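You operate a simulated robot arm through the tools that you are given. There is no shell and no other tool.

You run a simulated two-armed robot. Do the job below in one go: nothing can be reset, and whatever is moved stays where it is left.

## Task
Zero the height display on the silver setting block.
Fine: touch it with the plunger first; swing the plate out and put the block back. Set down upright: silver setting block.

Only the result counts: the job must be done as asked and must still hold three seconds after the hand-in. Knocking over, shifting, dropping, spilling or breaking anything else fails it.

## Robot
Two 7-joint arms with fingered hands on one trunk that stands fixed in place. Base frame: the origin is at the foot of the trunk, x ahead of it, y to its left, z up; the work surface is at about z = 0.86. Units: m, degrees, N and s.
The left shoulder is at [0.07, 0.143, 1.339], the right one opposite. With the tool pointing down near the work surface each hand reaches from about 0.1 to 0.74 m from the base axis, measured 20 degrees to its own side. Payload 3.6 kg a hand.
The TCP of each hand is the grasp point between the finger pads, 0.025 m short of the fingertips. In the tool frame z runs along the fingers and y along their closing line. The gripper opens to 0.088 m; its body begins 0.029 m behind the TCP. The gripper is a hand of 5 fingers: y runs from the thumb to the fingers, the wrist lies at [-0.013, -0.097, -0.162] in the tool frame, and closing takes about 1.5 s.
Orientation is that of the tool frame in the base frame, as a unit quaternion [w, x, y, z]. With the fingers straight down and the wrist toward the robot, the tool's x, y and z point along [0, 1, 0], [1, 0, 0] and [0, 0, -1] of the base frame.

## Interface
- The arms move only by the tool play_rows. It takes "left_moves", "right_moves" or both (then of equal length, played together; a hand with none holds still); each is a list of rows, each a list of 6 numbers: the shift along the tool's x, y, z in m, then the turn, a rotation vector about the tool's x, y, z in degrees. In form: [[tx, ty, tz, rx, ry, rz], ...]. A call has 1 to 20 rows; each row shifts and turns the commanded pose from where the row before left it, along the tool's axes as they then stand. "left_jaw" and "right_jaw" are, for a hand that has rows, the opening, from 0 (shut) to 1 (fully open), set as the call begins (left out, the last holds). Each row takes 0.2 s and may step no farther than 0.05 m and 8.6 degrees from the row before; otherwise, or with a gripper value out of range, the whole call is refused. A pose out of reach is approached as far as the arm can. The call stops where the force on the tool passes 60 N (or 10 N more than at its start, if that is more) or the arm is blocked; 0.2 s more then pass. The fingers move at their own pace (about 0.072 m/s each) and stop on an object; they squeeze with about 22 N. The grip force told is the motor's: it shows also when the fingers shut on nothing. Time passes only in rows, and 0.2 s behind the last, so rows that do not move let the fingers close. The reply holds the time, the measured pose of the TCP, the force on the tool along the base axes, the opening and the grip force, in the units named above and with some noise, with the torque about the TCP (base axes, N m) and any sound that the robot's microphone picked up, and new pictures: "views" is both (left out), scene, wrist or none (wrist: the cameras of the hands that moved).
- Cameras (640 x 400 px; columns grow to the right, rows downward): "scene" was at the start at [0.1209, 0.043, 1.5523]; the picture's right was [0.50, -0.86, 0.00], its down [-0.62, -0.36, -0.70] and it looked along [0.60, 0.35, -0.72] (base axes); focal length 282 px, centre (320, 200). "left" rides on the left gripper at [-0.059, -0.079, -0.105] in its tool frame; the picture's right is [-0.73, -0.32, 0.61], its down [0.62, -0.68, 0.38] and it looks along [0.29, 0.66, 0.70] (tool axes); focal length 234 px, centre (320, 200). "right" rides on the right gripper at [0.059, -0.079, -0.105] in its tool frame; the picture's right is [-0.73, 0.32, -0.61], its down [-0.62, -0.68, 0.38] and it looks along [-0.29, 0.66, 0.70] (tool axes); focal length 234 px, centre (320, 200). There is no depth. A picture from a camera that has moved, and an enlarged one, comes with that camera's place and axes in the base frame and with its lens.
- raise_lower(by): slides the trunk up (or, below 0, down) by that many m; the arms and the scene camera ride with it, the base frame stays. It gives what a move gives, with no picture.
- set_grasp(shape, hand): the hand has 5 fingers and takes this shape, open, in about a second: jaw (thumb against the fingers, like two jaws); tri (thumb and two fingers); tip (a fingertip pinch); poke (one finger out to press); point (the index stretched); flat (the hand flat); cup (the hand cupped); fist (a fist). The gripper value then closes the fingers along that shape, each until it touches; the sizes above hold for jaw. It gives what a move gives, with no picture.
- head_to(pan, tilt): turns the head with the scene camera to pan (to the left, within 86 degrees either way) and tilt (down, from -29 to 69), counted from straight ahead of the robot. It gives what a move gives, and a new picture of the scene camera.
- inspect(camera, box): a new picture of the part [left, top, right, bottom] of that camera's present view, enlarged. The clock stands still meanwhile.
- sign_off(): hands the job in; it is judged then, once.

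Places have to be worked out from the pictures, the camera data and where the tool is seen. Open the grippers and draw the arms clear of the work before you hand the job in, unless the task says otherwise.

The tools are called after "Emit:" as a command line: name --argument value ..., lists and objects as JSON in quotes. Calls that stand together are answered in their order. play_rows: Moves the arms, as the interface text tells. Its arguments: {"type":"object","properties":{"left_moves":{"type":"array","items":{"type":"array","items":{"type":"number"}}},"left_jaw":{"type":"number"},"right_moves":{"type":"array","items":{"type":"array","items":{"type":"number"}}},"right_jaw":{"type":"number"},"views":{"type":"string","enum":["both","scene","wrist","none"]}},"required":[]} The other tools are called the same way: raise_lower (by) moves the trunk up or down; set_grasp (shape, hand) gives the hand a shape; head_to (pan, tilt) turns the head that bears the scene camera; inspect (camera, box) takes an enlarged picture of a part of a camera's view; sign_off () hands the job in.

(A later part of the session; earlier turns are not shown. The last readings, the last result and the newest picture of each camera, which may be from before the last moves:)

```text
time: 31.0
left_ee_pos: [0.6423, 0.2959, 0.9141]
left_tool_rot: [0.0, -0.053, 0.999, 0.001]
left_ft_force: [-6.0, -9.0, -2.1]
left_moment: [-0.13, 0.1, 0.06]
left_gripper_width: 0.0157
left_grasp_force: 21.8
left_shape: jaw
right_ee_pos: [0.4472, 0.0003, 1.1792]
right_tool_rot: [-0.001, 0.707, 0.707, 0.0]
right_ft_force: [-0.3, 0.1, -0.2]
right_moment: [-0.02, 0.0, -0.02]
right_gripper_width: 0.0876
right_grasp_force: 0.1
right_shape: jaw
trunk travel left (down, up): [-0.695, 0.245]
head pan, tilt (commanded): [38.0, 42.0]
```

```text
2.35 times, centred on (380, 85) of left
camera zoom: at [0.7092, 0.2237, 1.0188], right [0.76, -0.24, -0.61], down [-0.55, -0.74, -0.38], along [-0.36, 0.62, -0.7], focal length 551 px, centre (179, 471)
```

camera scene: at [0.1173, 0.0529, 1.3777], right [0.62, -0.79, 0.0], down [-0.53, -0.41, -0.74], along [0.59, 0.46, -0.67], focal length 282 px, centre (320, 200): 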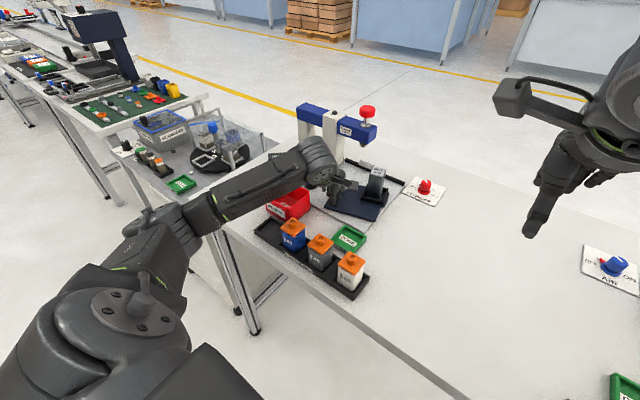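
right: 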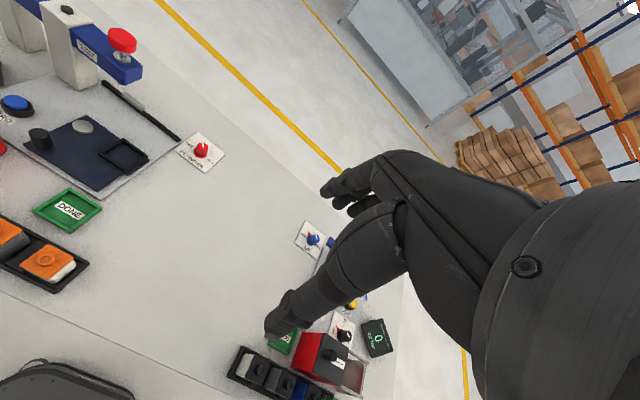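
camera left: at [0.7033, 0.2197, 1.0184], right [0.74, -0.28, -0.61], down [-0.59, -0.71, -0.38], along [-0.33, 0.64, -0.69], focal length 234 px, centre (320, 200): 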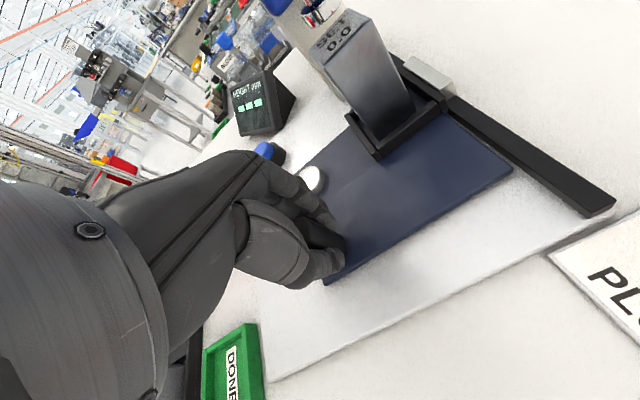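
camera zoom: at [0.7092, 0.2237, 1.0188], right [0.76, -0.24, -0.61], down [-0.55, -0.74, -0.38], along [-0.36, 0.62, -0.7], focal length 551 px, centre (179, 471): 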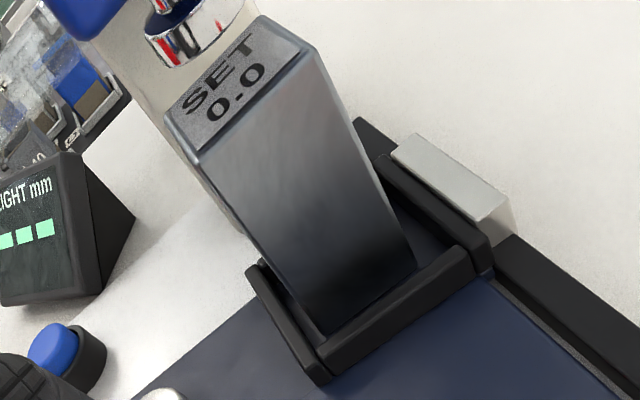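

The force rose and the motion stopped, so the plate is at its stop. I open the hand gently and rise clear to look.

Emit:
play_rows --left_moves '[[0, 0, 0, 0, 0, 0], [0, 0, 0, 0, 0, 0], [0, 0, 0, 0, 0, 0], [0, 0, 0, 0, 0, 0]]' --left_jaw 0.52 --views "none"

Emit:
play_rows --left_moves '[[0, 0, -0.02, 0, 0, 0], [0, 0, -0.03, 0, 0, 0], [0, -0.03, -0.03, 0, 0, 0], [0, -0.04, -0.03, 0, 0, 0], [0, -0.04, -0.02, 0, 0, 0], [0, 0, 0, 0, 0, 0]]' --views "both"

Emit:
inspect --camera "scene" --box '[300, 100, 420, 220]'

Emit:
inspect --camera "left" --box '[280, 0, 480, 170]'

```text
time: 32.0
left_ee_pos: [0.6443, 0.2982, 0.9142]
left_tool_rot: [0.001, -0.052, 0.999, -0.001]
left_ft_force: [1.0, -0.9, -0.5]
left_moment: [0.03, -0.02, -0.03]
left_gripper_width: 0.0453
left_grasp_force: 0.1
left_shape: jaw
right_ee_pos: [0.4471, 0.0031, 1.1797]
right_tool_rot: [0.0, 0.707, 0.707, -0.001]
right_ft_force: [-0.3, 0.3, 0.7]
right_moment: [0.03, -0.02, 0.02]
right_gripper_width: 0.0879
right_grasp_force: 0.1
right_shape: jaw
trunk travel left (down, up): [-0.695, 0.245]
head pan, tilt (commanded): [38.0, 42.0]
```

```text
time: 33.4
left_ee_pos: [0.5898, 0.217, 0.9473]
left_tool_rot: [0.009, -0.045, 0.999, -0.01]
left_ft_force: [0.3, 0.5, 0.4]
left_moment: [0.0, 0.0, 0.02]
left_gripper_width: 0.0457
left_grasp_force: 0.0
left_shape: jaw
left hand out of reach, approached as far as the arm can: row 1, 2, 3, 4, 5
right_ee_pos: [0.4476, 0.0033, 1.1795]
right_tool_rot: [0.001, 0.707, 0.707, -0.001]
right_ft_force: [-0.9, 0.0, 0.3]
right_moment: [0.01, 0.02, 0.04]
right_gripper_width: 0.0876
right_grasp_force: 0.0
right_shape: jaw
trunk travel left (down, up): [-0.695, 0.245]
head pan, tilt (commanded): [38.0, 42.0]
camera scene: at [0.1179, 0.0554, 1.3775], right [0.62, -0.79, 0.0], down [-0.53, -0.41, -0.74], along [0.58, 0.46, -0.67], focal length 282 px, centre (320, 200)
camera left: at [0.6528, 0.1446, 1.0538], right [0.76, -0.27, -0.59], down [-0.55, -0.74, -0.38], along [-0.34, 0.61, -0.71], focal length 234 px, centre (320, 200)
```

scene: 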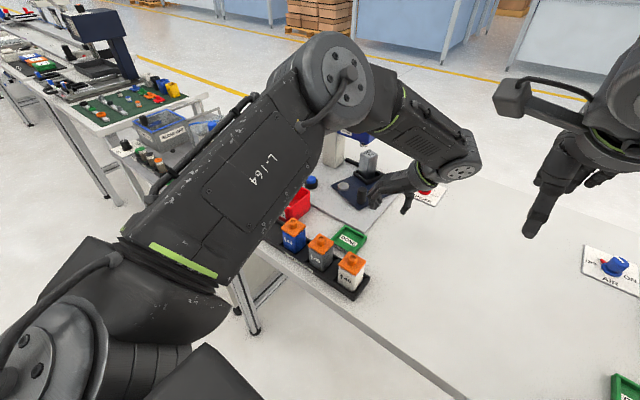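
left: 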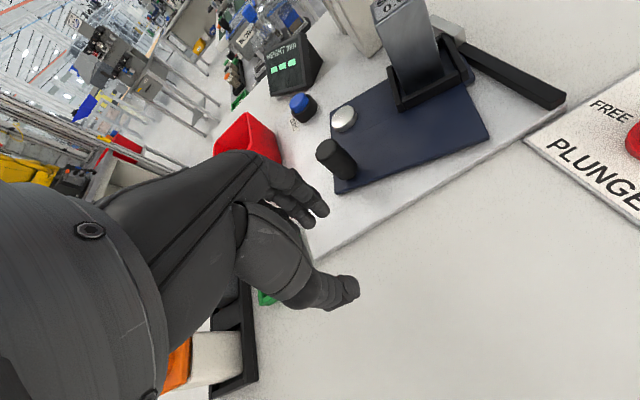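

```text
3.33 times, centred on (360, 160) of scene
camera zoom: at [0.1179, 0.0554, 1.3775], right [0.62, -0.79, 0.0], down [-0.53, -0.41, -0.74], along [0.58, 0.46, -0.67], focal length 941 px, centre (187, 333)
```

zoom: 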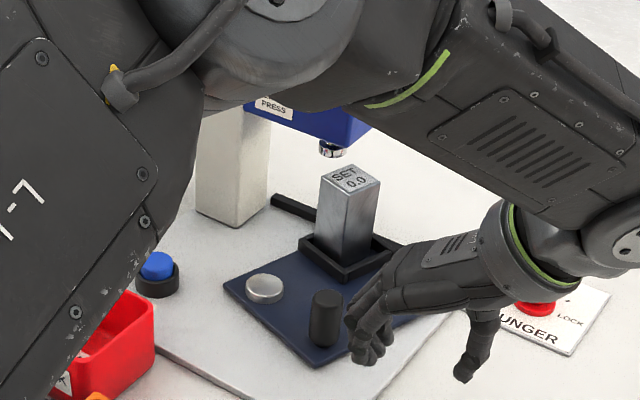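

```text
2.35 times, centred on (380, 85) of left
camera zoom: at [0.6528, 0.1446, 1.0538], right [0.76, -0.27, -0.59], down [-0.55, -0.74, -0.38], along [-0.34, 0.61, -0.71], focal length 551 px, centre (179, 471)
```

zoom: 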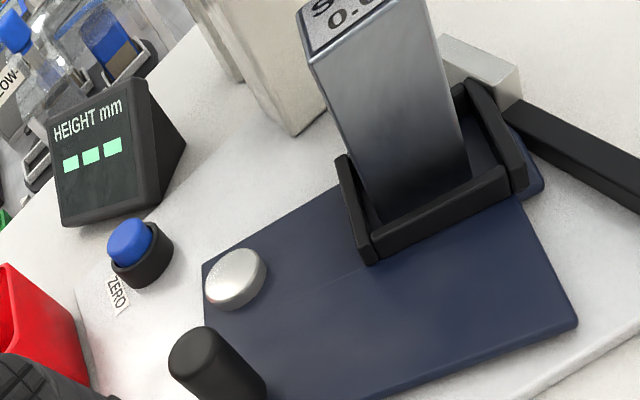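

The retreat was out of reach in that yaw, and the hand dragged the knob back: the plate is now about 20° short of its stop, with the block still standing. I first move the hand back toward the robot, away from the knob.

Emit:
play_rows --left_moves '[[0.0397, 0.0042, 0, 0, 0, 0], [0.0397, 0.0042, 0, 0, 0, 0], [0.03, 0.003, 0, 0, 0, 0], [0, 0, 0, 0, 0, 0]]' --views "both"

```text
time: 34.4
left_ee_pos: [0.4807, 0.2148, 0.9475]
left_tool_rot: [0.001, -0.052, 0.999, 0.0]
left_ft_force: [0.1, 0.5, 0.0]
left_moment: [0.02, -0.01, -0.02]
left_gripper_width: 0.0457
left_grasp_force: 0.0
left_shape: jaw
right_ee_pos: [0.4476, 0.0011, 1.1797]
right_tool_rot: [0.0, 0.707, 0.708, 0.0]
right_ft_force: [0.0, -0.2, 0.3]
right_moment: [0.01, 0.02, 0.03]
right_gripper_width: 0.0875
right_grasp_force: 0.0
right_shape: jaw
trunk travel left (down, up): [-0.695, 0.245]
head pan, tilt (commanded): [38.0, 42.0]
camera scene: at [0.1176, 0.0535, 1.3777], right [0.62, -0.79, 0.0], down [-0.53, -0.41, -0.74], along [0.59, 0.46, -0.67], focal length 282 px, centre (320, 200)
camera left: at [0.5466, 0.1414, 1.052], right [0.76, -0.24, -0.61], down [-0.55, -0.74, -0.38], along [-0.36, 0.62, -0.7], focal length 234 px, centre (320, 200)
```

scene: 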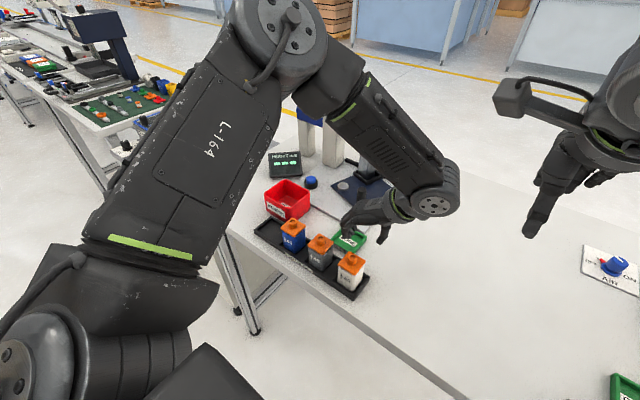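
left: 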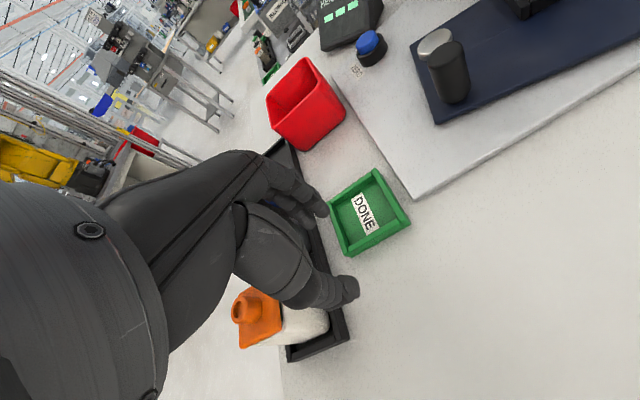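

The hand is now low near the DONE tray and parts rack with no contact; I lift it straight up before turning.

Emit:
play_rows --left_moves '[[0, 0, -0.03, 0, 0, 0], [0, 0, -0.04, 0, 0, 0], [0, 0, -0.04, 0, 0, 0], [0, 0, 0, 0, 0, 0]]' --views "none"

```text
time: 35.4
left_ee_pos: [0.462, 0.1916, 1.032]
left_tool_rot: [0.004, -0.049, 0.999, -0.004]
left_ft_force: [0.2, 0.1, -0.6]
left_moment: [-0.02, -0.01, 0.01]
left_gripper_width: 0.0455
left_grasp_force: 0.1
left_shape: jaw
left hand out of reach, approached as far as the arm can: row 2, 3
right_ee_pos: [0.4472, 0.0018, 1.1798]
right_tool_rot: [0.0, 0.707, 0.707, 0.0]
right_ft_force: [1.1, 0.1, 0.2]
right_moment: [-0.02, 0.01, -0.01]
right_gripper_width: 0.0876
right_grasp_force: 0.0
right_shape: jaw
trunk travel left (down, up): [-0.695, 0.245]
head pan, tilt (commanded): [38.0, 42.0]
```

That yaw is limited by the wrist joints. I turn the hand back toward its normal yaw at this height, clear of the parts.

Emit:
play_rows --left_moves '[[0, 0, 0, 0, 0, 8], [0, 0, 0, 0, 0, 8], [0, 0, -0.005, 0, 0, 8], [0, 0, -0.01, 0, 0, 8], [0, 0, -0.01, 0, 0, 8], [0, 0, -0.01, 0, 0, 8]]' --views "scene"

```text
time: 36.8
left_ee_pos: [0.4616, 0.193, 1.0665]
left_tool_rot: [0.001, 0.36, 0.933, 0.0]
left_ft_force: [-0.1, -1.3, 0.2]
left_moment: [0.01, 0.02, 0.04]
left_gripper_width: 0.0459
left_grasp_force: 0.2
left_shape: jaw
right_ee_pos: [0.447, 0.0023, 1.1798]
right_tool_rot: [-0.001, 0.707, 0.707, 0.0]
right_ft_force: [-0.5, -1.0, 0.1]
right_moment: [-0.01, -0.05, 0.01]
right_gripper_width: 0.0874
right_grasp_force: 0.1
right_shape: jaw
trunk travel left (down, up): [-0.695, 0.245]
head pan, tilt (commanded): [38.0, 42.0]
camera scene: at [0.1167, 0.0546, 1.3777], right [0.62, -0.79, 0.0], down [-0.53, -0.41, -0.74], along [0.59, 0.46, -0.67], focal length 282 px, centre (320, 200)
```

scene: 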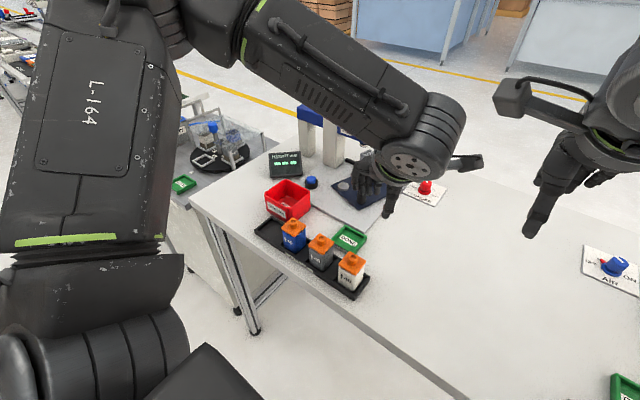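

Half turned back, all clear. I finish the turn to the normal yaw.

Emit:
play_rows --left_moves '[[0, 0, 0, 0, 0, 8], [0, 0, 0, 0, 0, 8], [0, 0, 0, 0, 0, 8], [0, 0, 0, 0, 0, 8], [0, 0, 0, 0, 0, 8], [0, 0, 0, 0, 0, 7.8], [0, 0, 0, 0, 0, 0]]' --views "both"

Emit:
inspect --camera "scene" --box '[290, 90, 410, 210]'

Emit:
inspect --camera "right" --box '[0, 0, 200, 125]'

```text
time: 38.4
left_ee_pos: [0.4621, 0.1914, 1.067]
left_tool_rot: [0.0, 0.706, 0.708, 0.0]
left_ft_force: [-0.1, -0.5, 1.0]
left_moment: [0.0, 0.02, 0.0]
left_gripper_width: 0.0457
left_grasp_force: 0.1
left_shape: jaw
right_ee_pos: [0.4478, 0.0007, 1.181]
right_tool_rot: [0.0, 0.707, 0.707, 0.0]
right_ft_force: [-0.3, -0.1, -0.7]
right_moment: [0.0, 0.01, 0.01]
right_gripper_width: 0.0876
right_grasp_force: 0.1
right_shape: jaw
trunk travel left (down, up): [-0.695, 0.245]
head pan, tilt (commanded): [38.0, 42.0]
camera scene: at [0.1171, 0.0535, 1.3777], right [0.62, -0.79, 0.0], down [-0.53, -0.41, -0.74], along [0.59, 0.46, -0.67], focal length 282 px, centre (320, 200)
camera left: at [0.3829, 0.1319, 1.1702], right [-0.32, -0.73, -0.61], down [-0.68, 0.62, -0.38], along [0.66, 0.29, -0.7], focal length 234 px, centre (320, 200)
```

scene: 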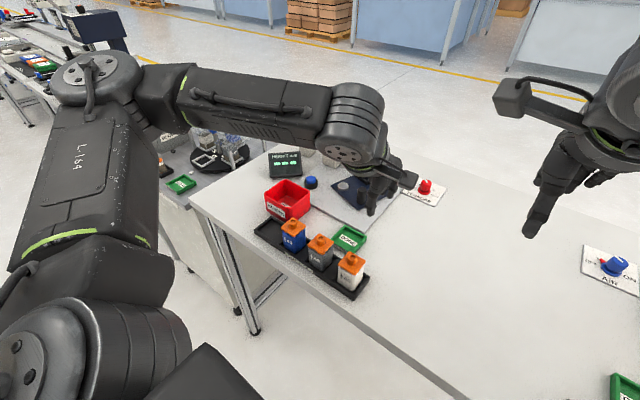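
left: 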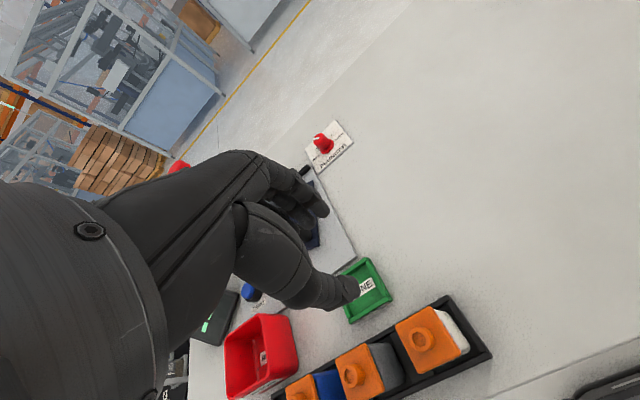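

```text
3.33 times, centred on (350, 150) of scene
camera zoom: at [0.1171, 0.0535, 1.3777], right [0.62, -0.79, 0.0], down [-0.53, -0.41, -0.74], along [0.59, 0.46, -0.67], focal length 941 px, centre (220, 367)
```

zoom: 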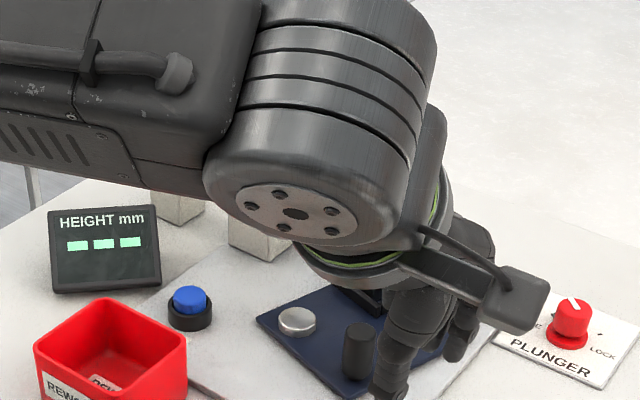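

```text
3.20 times, centred on (100, 62) of right
camera zoom: at [0.3686, 0.0617, 1.2839], right [0.32, -0.73, 0.61], down [-0.68, -0.62, -0.38], along [0.66, -0.29, -0.7], focal length 749 px, centre (1024, 640)
```

zoom: 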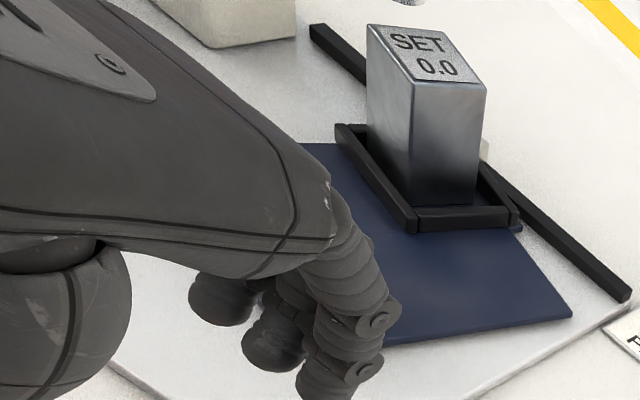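

The block is still standing in its frame. I move the left hand aside so both cameras can see the plate.

Emit:
play_rows --left_moves '[[0.0, 0, -0.04, 0, 0, 0], [0.045, -0.01, 0, 0, 0, 0], [0.045, -0.01, 0, 0, 0, 0], [0.045, -0.01, 0, 0, 0, 0], [0.045, -0.01, 0, 0, 0, 0], [0.045, -0.01, 0, 0, 0, 0], [0.045, -0.01, 0, 0, 0, 0], [0, 0, 0, 0, 0, 0]]' --views "scene"

Emit:
inspect --camera "scene" --box '[290, 90, 430, 210]'

Emit:
inspect --camera "right" --box '[0, 0, 200, 125]'

Emit:
inspect --camera "left" --box '[280, 0, 640, 225]'

```text
time: 40.2
left_ee_pos: [0.4011, 0.4616, 1.1071]
left_tool_rot: [0.0, 0.705, 0.709, -0.001]
left_ft_force: [0.9, -0.9, -0.7]
left_moment: [0.02, 0.03, -0.02]
left_gripper_width: 0.0458
left_grasp_force: 0.0
left_shape: jaw
right_ee_pos: [0.4468, 0.0015, 1.1789]
right_tool_rot: [0.0, 0.707, 0.707, 0.0]
right_ft_force: [0.3, 0.0, 0.6]
right_moment: [0.01, 0.01, 0.02]
right_gripper_width: 0.0877
right_grasp_force: 0.1
right_shape: jaw
trunk travel left (down, up): [-0.695, 0.245]
head pan, tilt (commanded): [38.0, 42.0]
camera scene: at [0.1176, 0.0536, 1.3777], right [0.62, -0.79, 0.0], down [-0.53, -0.41, -0.74], along [0.59, 0.46, -0.67], focal length 282 px, centre (320, 200)
```

scene: 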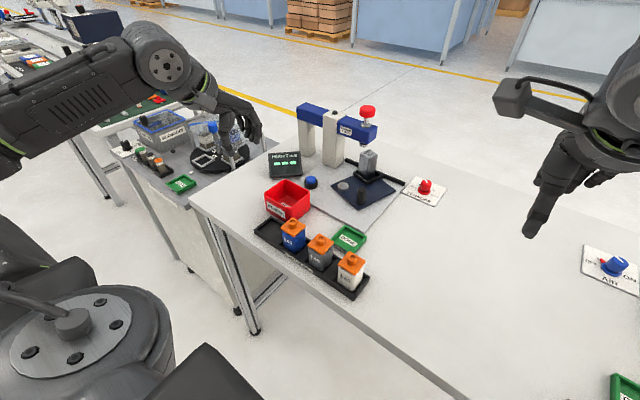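

```text
3.33 times, centred on (360, 150) of scene
camera zoom: at [0.1176, 0.0536, 1.3777], right [0.62, -0.79, 0.0], down [-0.53, -0.41, -0.74], along [0.59, 0.46, -0.67], focal length 941 px, centre (187, 367)
```

zoom: 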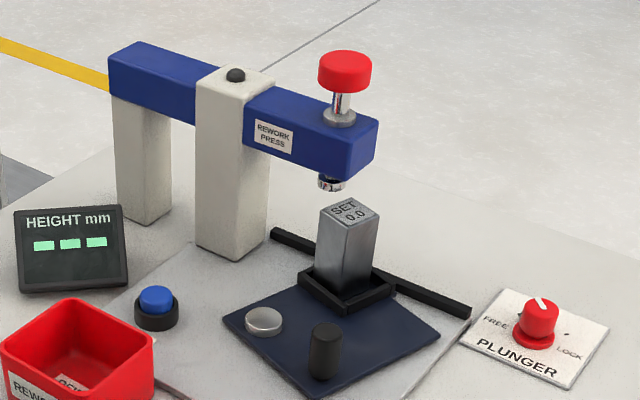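

```text
3.20 times, centred on (100, 62) of right
camera zoom: at [0.3691, 0.0618, 1.2838], right [0.32, -0.73, 0.61], down [-0.68, -0.62, -0.38], along [0.66, -0.29, -0.7], focal length 749 px, centre (1024, 640)
```

zoom: 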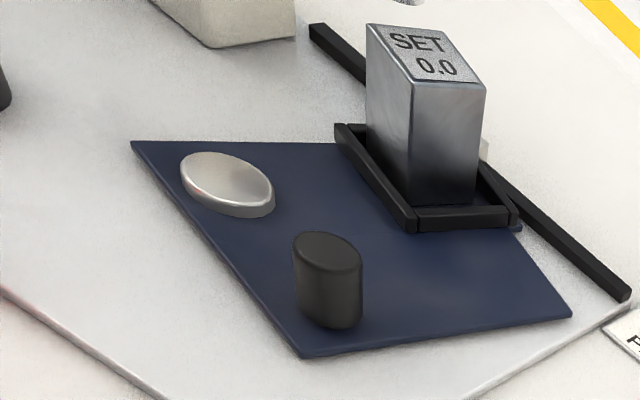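

```text
1.78 times, centred on (460, 112) of left
camera zoom: at [0.3216, 0.4022, 1.2103], right [-0.32, -0.73, -0.61], down [-0.68, 0.62, -0.38], along [0.66, 0.29, -0.7], focal length 416 px, centre (71, 356)
```

zoom: 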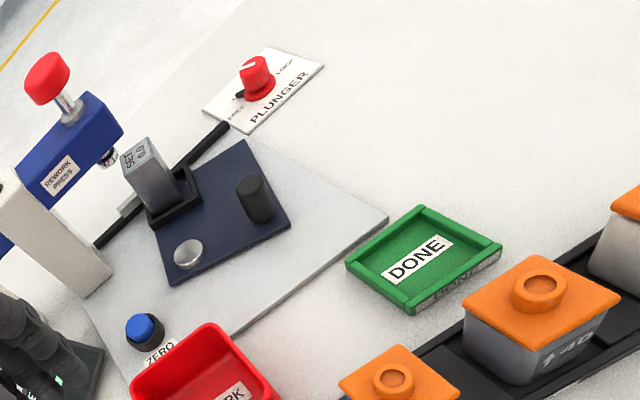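

Clear views now give: pivot (0.629, 0.374), knob (0.603, 0.3045), plunger axis about (0.717, 0.3735) with tip z≈0.974, and swing angle about 70°. I go back over the knob in the normal yaw.

Emit:
play_rows --left_moves '[[-0.0314, 0.0404, 0.012, 0, 0, 0], [-0.0314, 0.0404, 0.012, 0, 0, 0], [-0.0314, 0.0404, 0.012, 0, 0, 0], [-0.0314, 0.0404, 0.012, 0, 0, 0], [-0.0314, 0.0404, 0.012, 0, 0, 0], [0, 0, 0.03, 0, 0, 0], [0, 0, 0, 0, 0, 0]]' --left_jaw 0.55 --views "wrist"

Emit:
inspect --camera "left" --box '[220, 140, 420, 330]'

Emit:
inspect --camera "scene" --box '[290, 120, 430, 230]'

Emit:
inspect --camera "right" --box '[0, 0, 200, 125]'

```text
refused: row 1 steps farther than a row can; nothing moved
```

```text
2.11 times, centred on (320, 235) of left
camera zoom: at [0.3216, 0.4022, 1.2103], right [-0.32, -0.73, -0.61], down [-0.68, 0.62, -0.38], along [0.66, 0.29, -0.7], focal length 493 px, centre (320, 126)
```

zoom: 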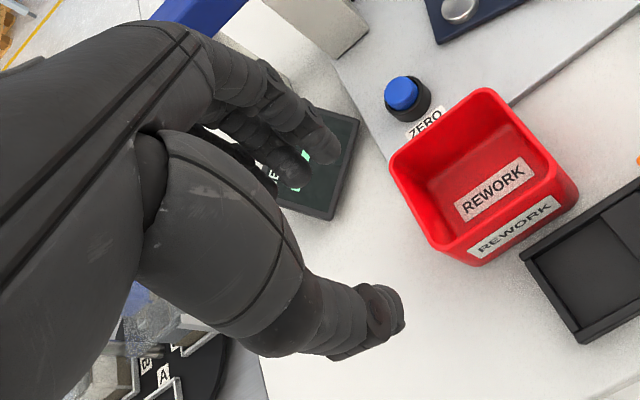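

```text
3.64 times, centred on (360, 175) of scene
camera zoom: at [0.1176, 0.0536, 1.3777], right [0.62, -0.79, 0.0], down [-0.53, -0.41, -0.74], along [0.59, 0.46, -0.67], focal length 1027 px, centre (174, 291)
```

zoom: 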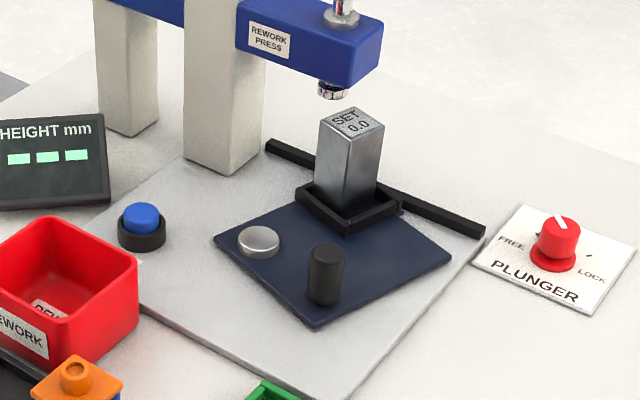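

```text
3.20 times, centred on (100, 62) of right
camera zoom: at [0.3691, 0.0618, 1.2838], right [0.32, -0.73, 0.61], down [-0.68, -0.62, -0.38], along [0.66, -0.29, -0.7], focal length 749 px, centre (1024, 640)
```

zoom: 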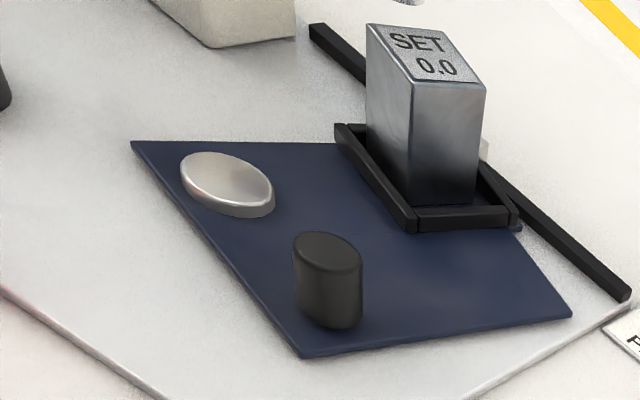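

The rows were slightly too long (52 mm) and were refused; I split the move into shorter ones.

Emit:
play_rows --left_moves '[[-0.0262, 0.0337, 0.01, 0, 0, 0], [-0.0262, 0.0337, 0.01, 0, 0, 0], [-0.0262, 0.0337, 0.01, 0, 0, 0], [-0.0262, 0.0337, 0.01, 0, 0, 0], [-0.0262, 0.0337, 0.01, 0, 0, 0], [-0.0262, 0.0337, 0.01, 0, 0, 0], [0, 0, 0.03, 0, 0, 0], [0, 0, 0, 0, 0, 0]]' --left_jaw 0.55 --views "wrist"

Emit:
inspect --camera "left" --box '[220, 140, 420, 330]'

Emit:
inspect --camera "scene" --box '[290, 120, 430, 230]'

Emit:
inspect --camera "right" --box '[0, 0, 200, 125]'

```text
time: 42.0
left_ee_pos: [0.603, 0.3037, 1.0145]
left_tool_rot: [-0.001, 0.704, 0.71, 0.0]
left_ft_force: [-0.2, -0.1, 0.6]
left_moment: [0.01, 0.01, 0.0]
left_gripper_width: 0.048
left_grasp_force: 0.0
left_shape: jaw
right_ee_pos: [0.4469, 0.0019, 1.1791]
right_tool_rot: [0.0, 0.707, 0.707, 0.0]
right_ft_force: [-0.5, 1.1, -0.9]
right_moment: [0.0, -0.02, 0.01]
right_gripper_width: 0.0878
right_grasp_force: 0.1
right_shape: jaw
trunk travel left (down, up): [-0.695, 0.245]
head pan, tilt (commanded): [38.0, 42.0]
camera left: at [0.5244, 0.2451, 1.1189], right [-0.32, -0.73, -0.61], down [-0.68, 0.62, -0.38], along [0.66, 0.29, -0.7], focal length 234 px, centre (320, 200)
```

left: 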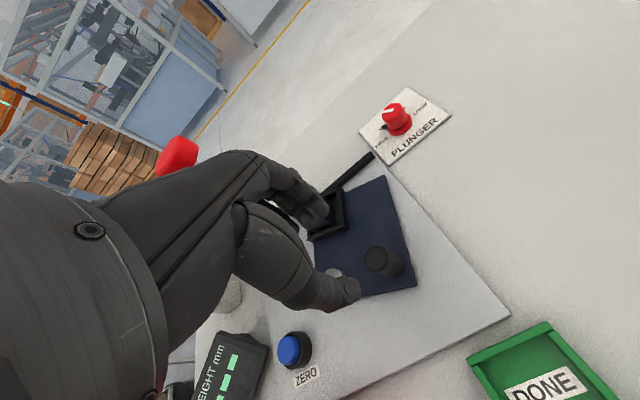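

```text
2.11 times, centred on (320, 235) of left
camera zoom: at [0.5244, 0.2451, 1.1189], right [-0.32, -0.73, -0.61], down [-0.68, 0.62, -0.38], along [0.66, 0.29, -0.7], focal length 493 px, centre (320, 126)
```

zoom: 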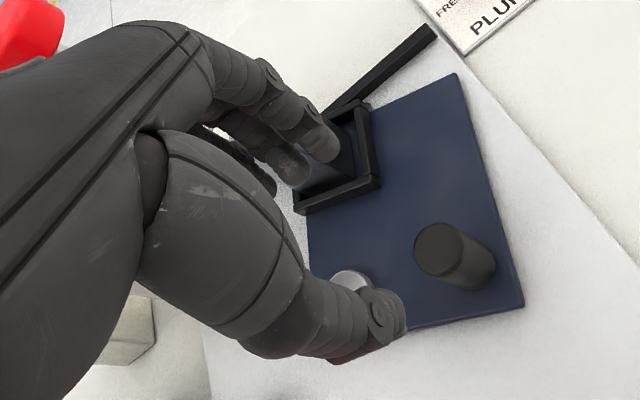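

```text
3.64 times, centred on (360, 175) of scene
camera zoom: at [0.117, 0.0535, 1.3777], right [0.62, -0.79, 0.0], down [-0.53, -0.41, -0.74], along [0.59, 0.46, -0.67], focal length 1027 px, centre (174, 291)
```

zoom: 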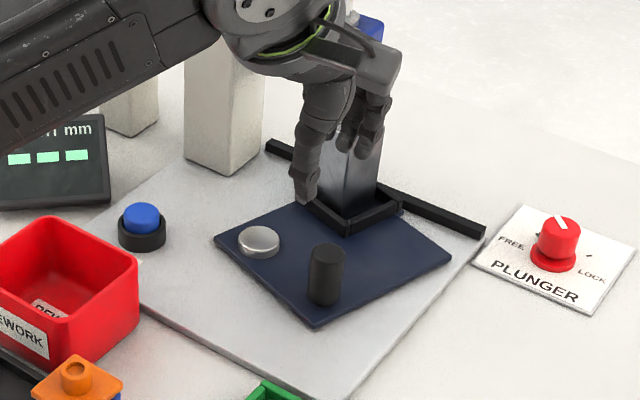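

```text
3.20 times, centred on (100, 62) of right
camera zoom: at [0.3685, 0.0617, 1.284], right [0.32, -0.73, 0.61], down [-0.68, -0.62, -0.38], along [0.66, -0.29, -0.7], focal length 749 px, centre (1024, 640)
```

zoom: 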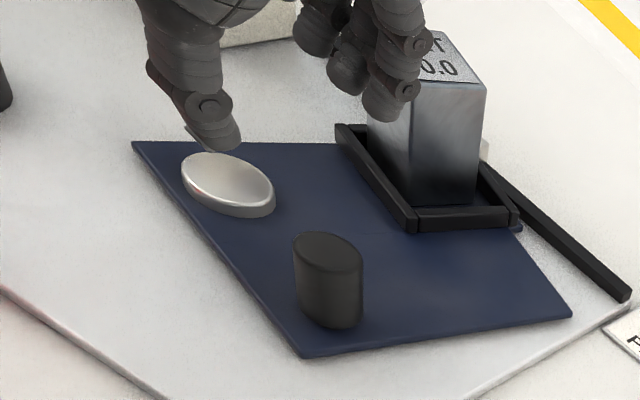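

The knob sits right below the hand. I descend around it.

Emit:
play_rows --left_moves '[[-0.002, 0.001, 0.025, 0, 0, 0], [0, 0, 0.025, 0, 0, 0], [0, 0, 0.02, 0, 0, 0], [0, 0, 0.015, 0, 0, 0], [0, 0, 0.014, 0, 0, 0], [0, 0, 0, 0, 0, 0]]' --views "wrist"

Emit:
inspect --camera "scene" --box '[290, 120, 430, 230]'

Emit:
inspect --camera "right" --box '[0, 0, 200, 125]'

```text
time: 43.4
left_ee_pos: [0.6058, 0.3041, 0.9159]
left_tool_rot: [0.0, 0.705, 0.709, 0.0]
left_ft_force: [-0.3, 0.0, 0.1]
left_moment: [-0.01, -0.02, 0.05]
left_gripper_width: 0.0482
left_grasp_force: 0.0
left_shape: jaw
right_ee_pos: [0.4477, 0.0026, 1.1795]
right_tool_rot: [0.0, 0.707, 0.707, 0.0]
right_ft_force: [0.5, 0.4, 0.4]
right_moment: [0.01, -0.01, -0.05]
right_gripper_width: 0.0878
right_grasp_force: 0.0
right_shape: jaw
trunk travel left (down, up): [-0.695, 0.245]
head pan, tilt (commanded): [38.0, 42.0]
camera left: at [0.5254, 0.2438, 1.0207], right [-0.32, -0.73, -0.61], down [-0.68, 0.62, -0.38], along [0.66, 0.29, -0.7], focal length 234 px, centre (320, 200)
```

left: 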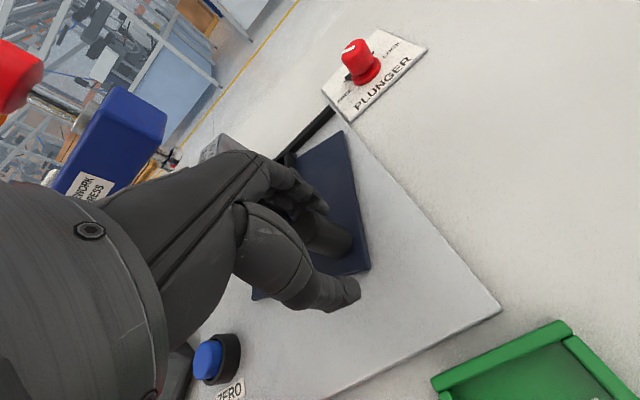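

```text
3.64 times, centred on (360, 175) of scene
camera zoom: at [0.117, 0.0538, 1.3777], right [0.62, -0.79, 0.0], down [-0.53, -0.41, -0.74], along [0.59, 0.46, -0.67], focal length 1027 px, centre (174, 291)
```

zoom: 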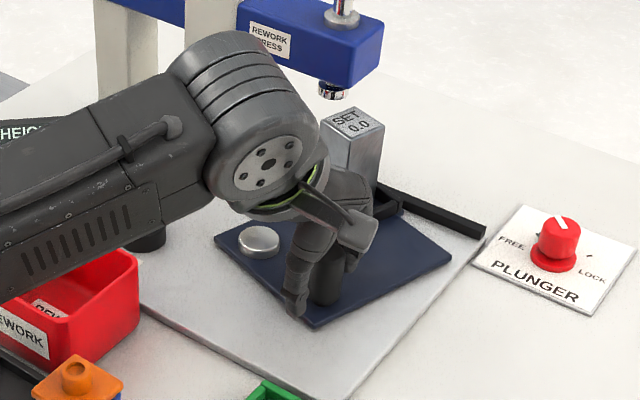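

```text
3.20 times, centred on (100, 62) of right
camera zoom: at [0.3686, 0.062, 1.284], right [0.32, -0.73, 0.61], down [-0.68, -0.62, -0.38], along [0.66, -0.29, -0.7], focal length 749 px, centre (1024, 640)
```

zoom: 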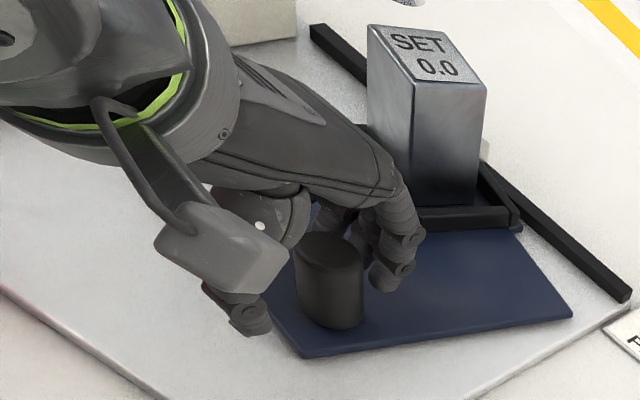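

The hand straddles the knob; I nudge 3 mm toward -y and close on it.

Emit:
play_rows --left_moves '[[-0.003, 0, 0, 0, 0, 0], [0, 0, 0, 0, 0, 0], [0, 0, 0, 0, 0, 0], [0, 0, 0, 0, 0, 0], [0, 0, 0, 0, 0, 0], [0, 0, 0, 0, 0, 0], [0, 0, 0, 0, 0, 0]]' --left_jaw 0.0 --views "none"

Emit:
inspect --camera "right" --box '[0, 0, 200, 125]'

```text
time: 45.0
left_ee_pos: [0.6059, 0.2983, 0.9173]
left_tool_rot: [-0.001, 0.706, 0.708, 0.0]
left_ft_force: [-2.1, -7.2, -3.8]
left_moment: [-0.15, -0.04, -0.02]
left_gripper_width: 0.0147
left_grasp_force: 21.5
left_shape: jaw
right_ee_pos: [0.4479, 0.0005, 1.1798]
right_tool_rot: [-0.001, 0.708, 0.707, 0.002]
right_ft_force: [0.0, 0.7, 0.2]
right_moment: [0.0, 0.03, -0.02]
right_gripper_width: 0.0875
right_grasp_force: 0.0
right_shape: jaw
trunk travel left (down, up): [-0.695, 0.245]
head pan, tilt (commanded): [38.0, 42.0]
```

```text
3.20 times, centred on (100, 62) of right
camera zoom: at [0.3688, 0.0606, 1.2839], right [0.32, -0.73, 0.61], down [-0.68, -0.62, -0.38], along [0.66, -0.29, -0.7], focal length 749 px, centre (1024, 640)
```

zoom: 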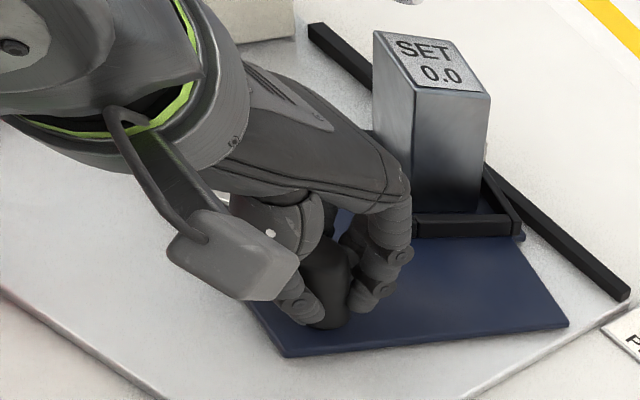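

Gripped again with modest forces. I swing about 8° further and check the block against the plunger.

Emit:
play_rows --left_moves '[[-0.0014, 0.0053, 0, 0, 0, -4], [-0.0014, 0.0053, 0, 0, 0, -4], [0, 0, 0, 0, 0, 0]]' --views "none"

Emit:
inspect --camera "scene" --box '[290, 90, 430, 210]'

Emit:
inspect --camera "right" --box '[0, 0, 200, 125]'

```text
time: 45.8
left_ee_pos: [0.6161, 0.2964, 0.9176]
left_tool_rot: [-0.001, 0.654, 0.756, 0.0]
left_ft_force: [-2.4, -11.0, -4.7]
left_moment: [-0.18, 0.02, 0.01]
left_gripper_width: 0.0145
left_grasp_force: 22.0
left_shape: jaw
right_ee_pos: [0.4485, -0.0004, 1.1803]
right_tool_rot: [-0.001, 0.707, 0.707, 0.0]
right_ft_force: [-0.2, 0.4, 0.4]
right_moment: [0.03, 0.02, -0.02]
right_gripper_width: 0.0876
right_grasp_force: 0.1
right_shape: jaw
trunk travel left (down, up): [-0.695, 0.245]
head pan, tilt (commanded): [38.0, 42.0]
```

```text
3.33 times, centred on (360, 150) of scene
camera zoom: at [0.1175, 0.0517, 1.3777], right [0.62, -0.79, 0.0], down [-0.53, -0.41, -0.74], along [0.59, 0.46, -0.67], focal length 941 px, centre (187, 367)
```

zoom: 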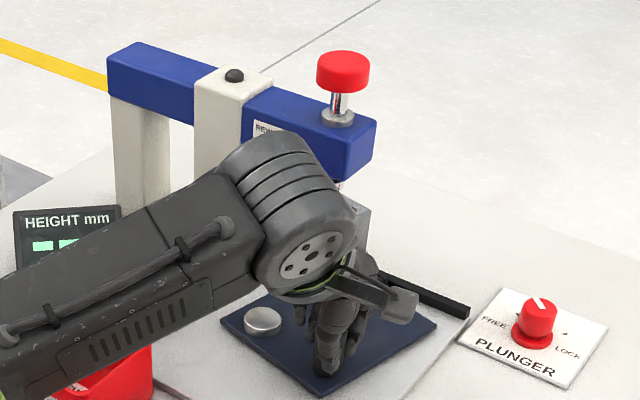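

```text
3.20 times, centred on (100, 62) of right
camera zoom: at [0.369, 0.0599, 1.2839], right [0.32, -0.73, 0.61], down [-0.68, -0.62, -0.38], along [0.66, -0.29, -0.7], focal length 749 px, centre (1024, 640)
```

zoom: 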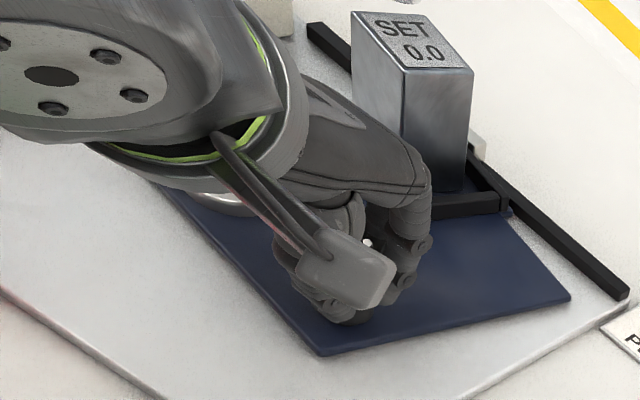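

Moving well; the outward side force suggests the true radius is slightly larger, so I bias 2 mm outward and swing another 8°.

Emit:
play_rows --left_moves '[[-0.0022, 0.0053, 0, 0, 0, -4], [-0.0026, 0.0051, 0, 0, 0, -4], [0, 0, 0, 0, 0, 0]]' --views "wrist"

Emit:
inspect --camera "scene" --box '[290, 90, 430, 210]'

Emit:
inspect --camera "right" --box '[0, 0, 200, 125]'

```text
time: 46.6
left_ee_pos: [0.627, 0.2938, 0.9176]
left_tool_rot: [-0.001, 0.6, 0.8, 0.001]
left_ft_force: [0.5, -9.0, -5.2]
left_moment: [-0.14, -0.02, -0.04]
left_gripper_width: 0.0143
left_grasp_force: 22.0
left_shape: jaw
right_ee_pos: [0.4488, 0.0004, 1.1787]
right_tool_rot: [0.0, 0.707, 0.707, 0.001]
right_ft_force: [-0.5, 0.7, 1.1]
right_moment: [0.01, 0.03, 0.01]
right_gripper_width: 0.0879
right_grasp_force: 0.0
right_shape: jaw
trunk travel left (down, up): [-0.695, 0.245]
head pan, tilt (commanded): [38.0, 42.0]
camera left: at [0.5677, 0.2147, 1.0213], right [-0.11, -0.79, -0.61], down [-0.83, 0.41, -0.38], along [0.55, 0.46, -0.7], focal length 234 px, centre (320, 200)
```

left: 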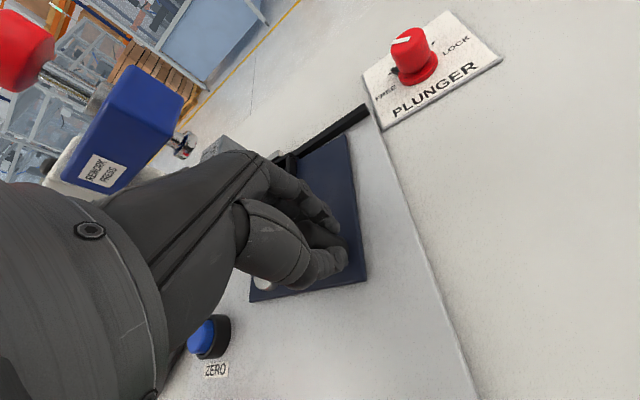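

```text
3.33 times, centred on (360, 150) of scene
camera zoom: at [0.1181, 0.0522, 1.3777], right [0.62, -0.79, 0.0], down [-0.53, -0.41, -0.74], along [0.58, 0.46, -0.67], focal length 941 px, centre (187, 367)
```

zoom: 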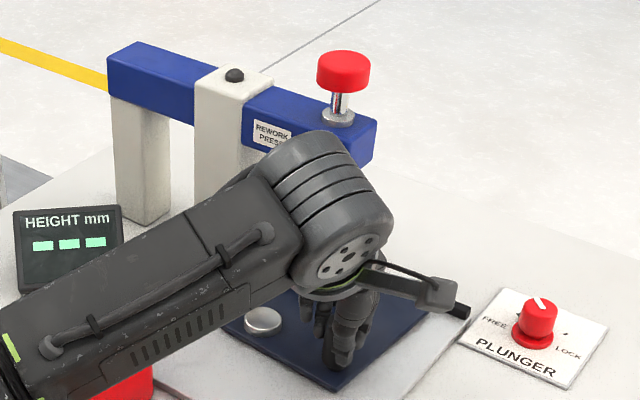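

```text
3.20 times, centred on (100, 62) of right
camera zoom: at [0.3696, 0.0604, 1.2837], right [0.32, -0.73, 0.61], down [-0.68, -0.62, -0.38], along [0.66, -0.29, -0.7], focal length 749 px, centre (1024, 640)
```

zoom: 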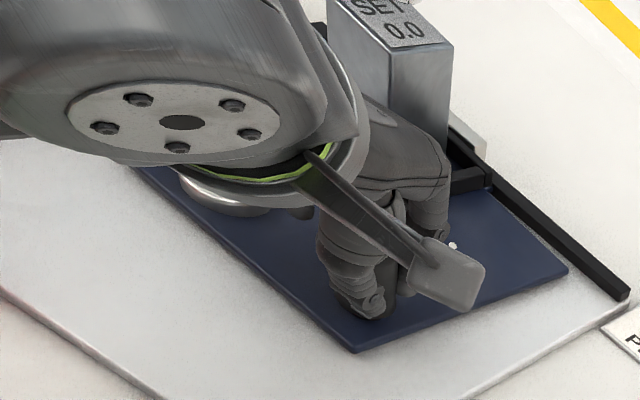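

The plate is about 5° from being parallel to the rail. I add that last bit.

Emit:
play_rows --left_moves '[[-0.0012, 0.0031, 0, 0, 0, -2.5], [-0.0013, 0.0031, 0, 0, 0, -2.5], [0, 0, 0, 0, 0, 0]]' --views "wrist"

Emit:
inspect --camera "scene" --box '[320, 90, 430, 210]'

Emit:
inspect --camera "right" --box '[0, 0, 200, 125]'

Emit:
inspect --camera "left" --box '[80, 40, 400, 240]'

```text
time: 47.4
left_ee_pos: [0.6336, 0.294, 0.9164]
left_tool_rot: [0.0, 0.565, 0.825, 0.001]
left_ft_force: [1.1, -9.1, -4.3]
left_moment: [-0.19, -0.03, -0.08]
left_gripper_width: 0.0143
left_grasp_force: 22.3
left_shape: jaw
right_ee_pos: [0.4489, 0.0002, 1.1792]
right_tool_rot: [-0.001, 0.707, 0.708, 0.001]
right_ft_force: [0.5, -0.4, -0.5]
right_moment: [0.02, 0.03, 0.01]
right_gripper_width: 0.0879
right_grasp_force: 0.0
right_shape: jaw
trunk travel left (down, up): [-0.695, 0.245]
head pan, tilt (commanded): [38.0, 42.0]
camera left: at [0.5813, 0.2094, 1.0213], right [-0.04, -0.79, -0.61], down [-0.86, 0.33, -0.38], along [0.51, 0.51, -0.7], focal length 234 px, centre (320, 200)
```

left: 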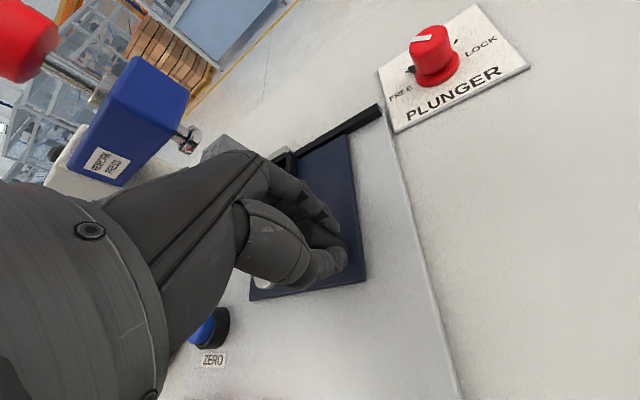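

```text
3.33 times, centred on (375, 150) of scene
camera zoom: at [0.118, 0.0522, 1.3777], right [0.62, -0.79, 0.0], down [-0.53, -0.41, -0.74], along [0.58, 0.46, -0.67], focal length 941 px, centre (137, 367)
```

zoom: 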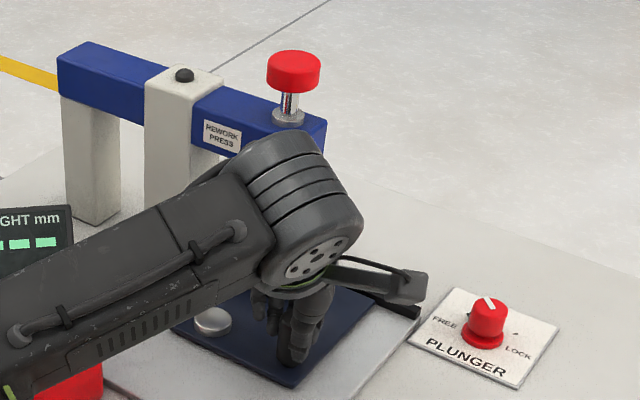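

```text
3.20 times, centred on (100, 62) of right
camera zoom: at [0.3695, 0.0605, 1.2837], right [0.32, -0.73, 0.61], down [-0.68, -0.62, -0.38], along [0.66, -0.29, -0.7], focal length 749 px, centre (1024, 640)
```

zoom: 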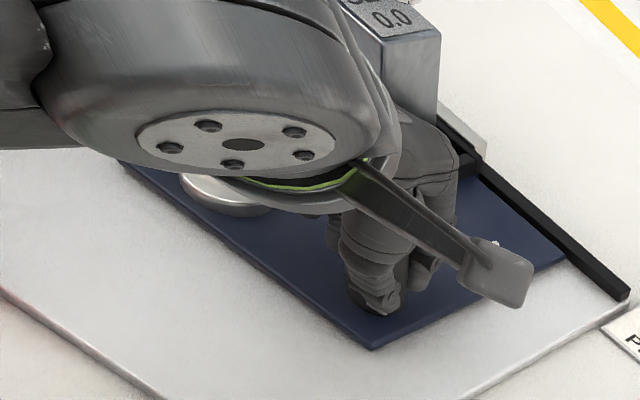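

```text
2.00 times, centred on (240, 140) of left
camera zoom: at [0.5813, 0.2094, 1.0213], right [-0.04, -0.79, -0.61], down [-0.86, 0.33, -0.38], along [0.51, 0.51, -0.7], focal length 468 px, centre (480, 320)
```

zoom: 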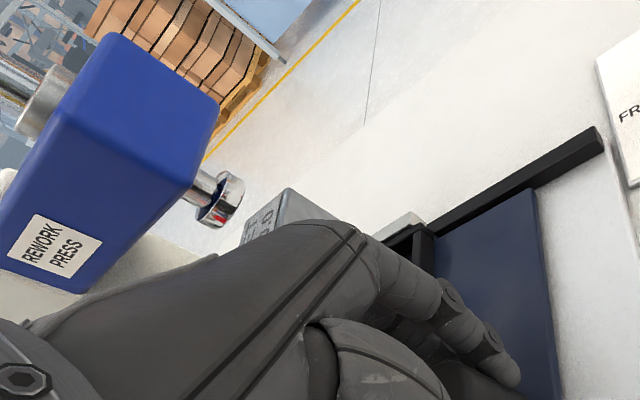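

The plate now lies along the rail. I open the hand, then rise straight up slowly, checking reach.

Emit:
play_rows --left_moves '[[0, 0, 0, 0, 0, 0], [0, 0, 0, 0, 0, 0], [0, 0, 0, 0, 0, 0], [0, 0, 0, 0, 0, 0]]' --left_jaw 0.55 --views "none"

Emit:
play_rows --left_moves '[[0, 0, -0.01, 0, 0, 0], [0, 0, -0.01, 0, 0, 0]]' --views "none"

Emit:
inspect --camera "right" --box '[0, 0, 200, 125]'

```text
time: 48.4
left_ee_pos: [0.6338, 0.2951, 0.9179]
left_tool_rot: [0.0, 0.565, 0.825, 0.0]
left_ft_force: [0.2, -0.3, -0.4]
left_moment: [0.01, 0.03, -0.01]
left_gripper_width: 0.0479
left_grasp_force: 0.0
left_shape: jaw
right_ee_pos: [0.4472, 0.0031, 1.1798]
right_tool_rot: [0.0, 0.707, 0.707, 0.001]
right_ft_force: [0.2, 0.3, 0.4]
right_moment: [0.02, -0.01, 0.01]
right_gripper_width: 0.0875
right_grasp_force: 0.0
right_shape: jaw
trunk travel left (down, up): [-0.695, 0.245]
head pan, tilt (commanded): [38.0, 42.0]
```

```text
time: 49.0
left_ee_pos: [0.6336, 0.294, 0.9375]
left_tool_rot: [0.0, 0.565, 0.825, 0.0]
left_ft_force: [0.1, 0.3, 1.0]
left_moment: [-0.01, 0.0, 0.03]
left_gripper_width: 0.0479
left_grasp_force: 0.1
left_shape: jaw
right_ee_pos: [0.4468, 0.0024, 1.1796]
right_tool_rot: [0.0, 0.707, 0.707, 0.0]
right_ft_force: [-0.9, 0.3, -0.1]
right_moment: [-0.04, 0.01, -0.01]
right_gripper_width: 0.0877
right_grasp_force: 0.0
right_shape: jaw
trunk travel left (down, up): [-0.695, 0.245]
head pan, tilt (commanded): [38.0, 42.0]
```

```text
3.20 times, centred on (100, 62) of right
camera zoom: at [0.3684, 0.062, 1.284], right [0.32, -0.73, 0.61], down [-0.68, -0.62, -0.38], along [0.66, -0.29, -0.7], focal length 749 px, centre (1024, 640)
```

zoom: 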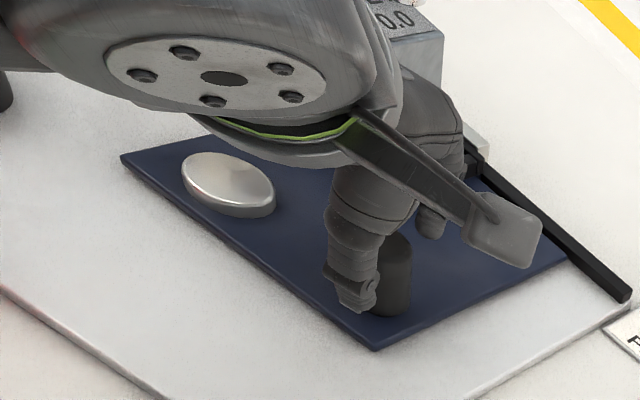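

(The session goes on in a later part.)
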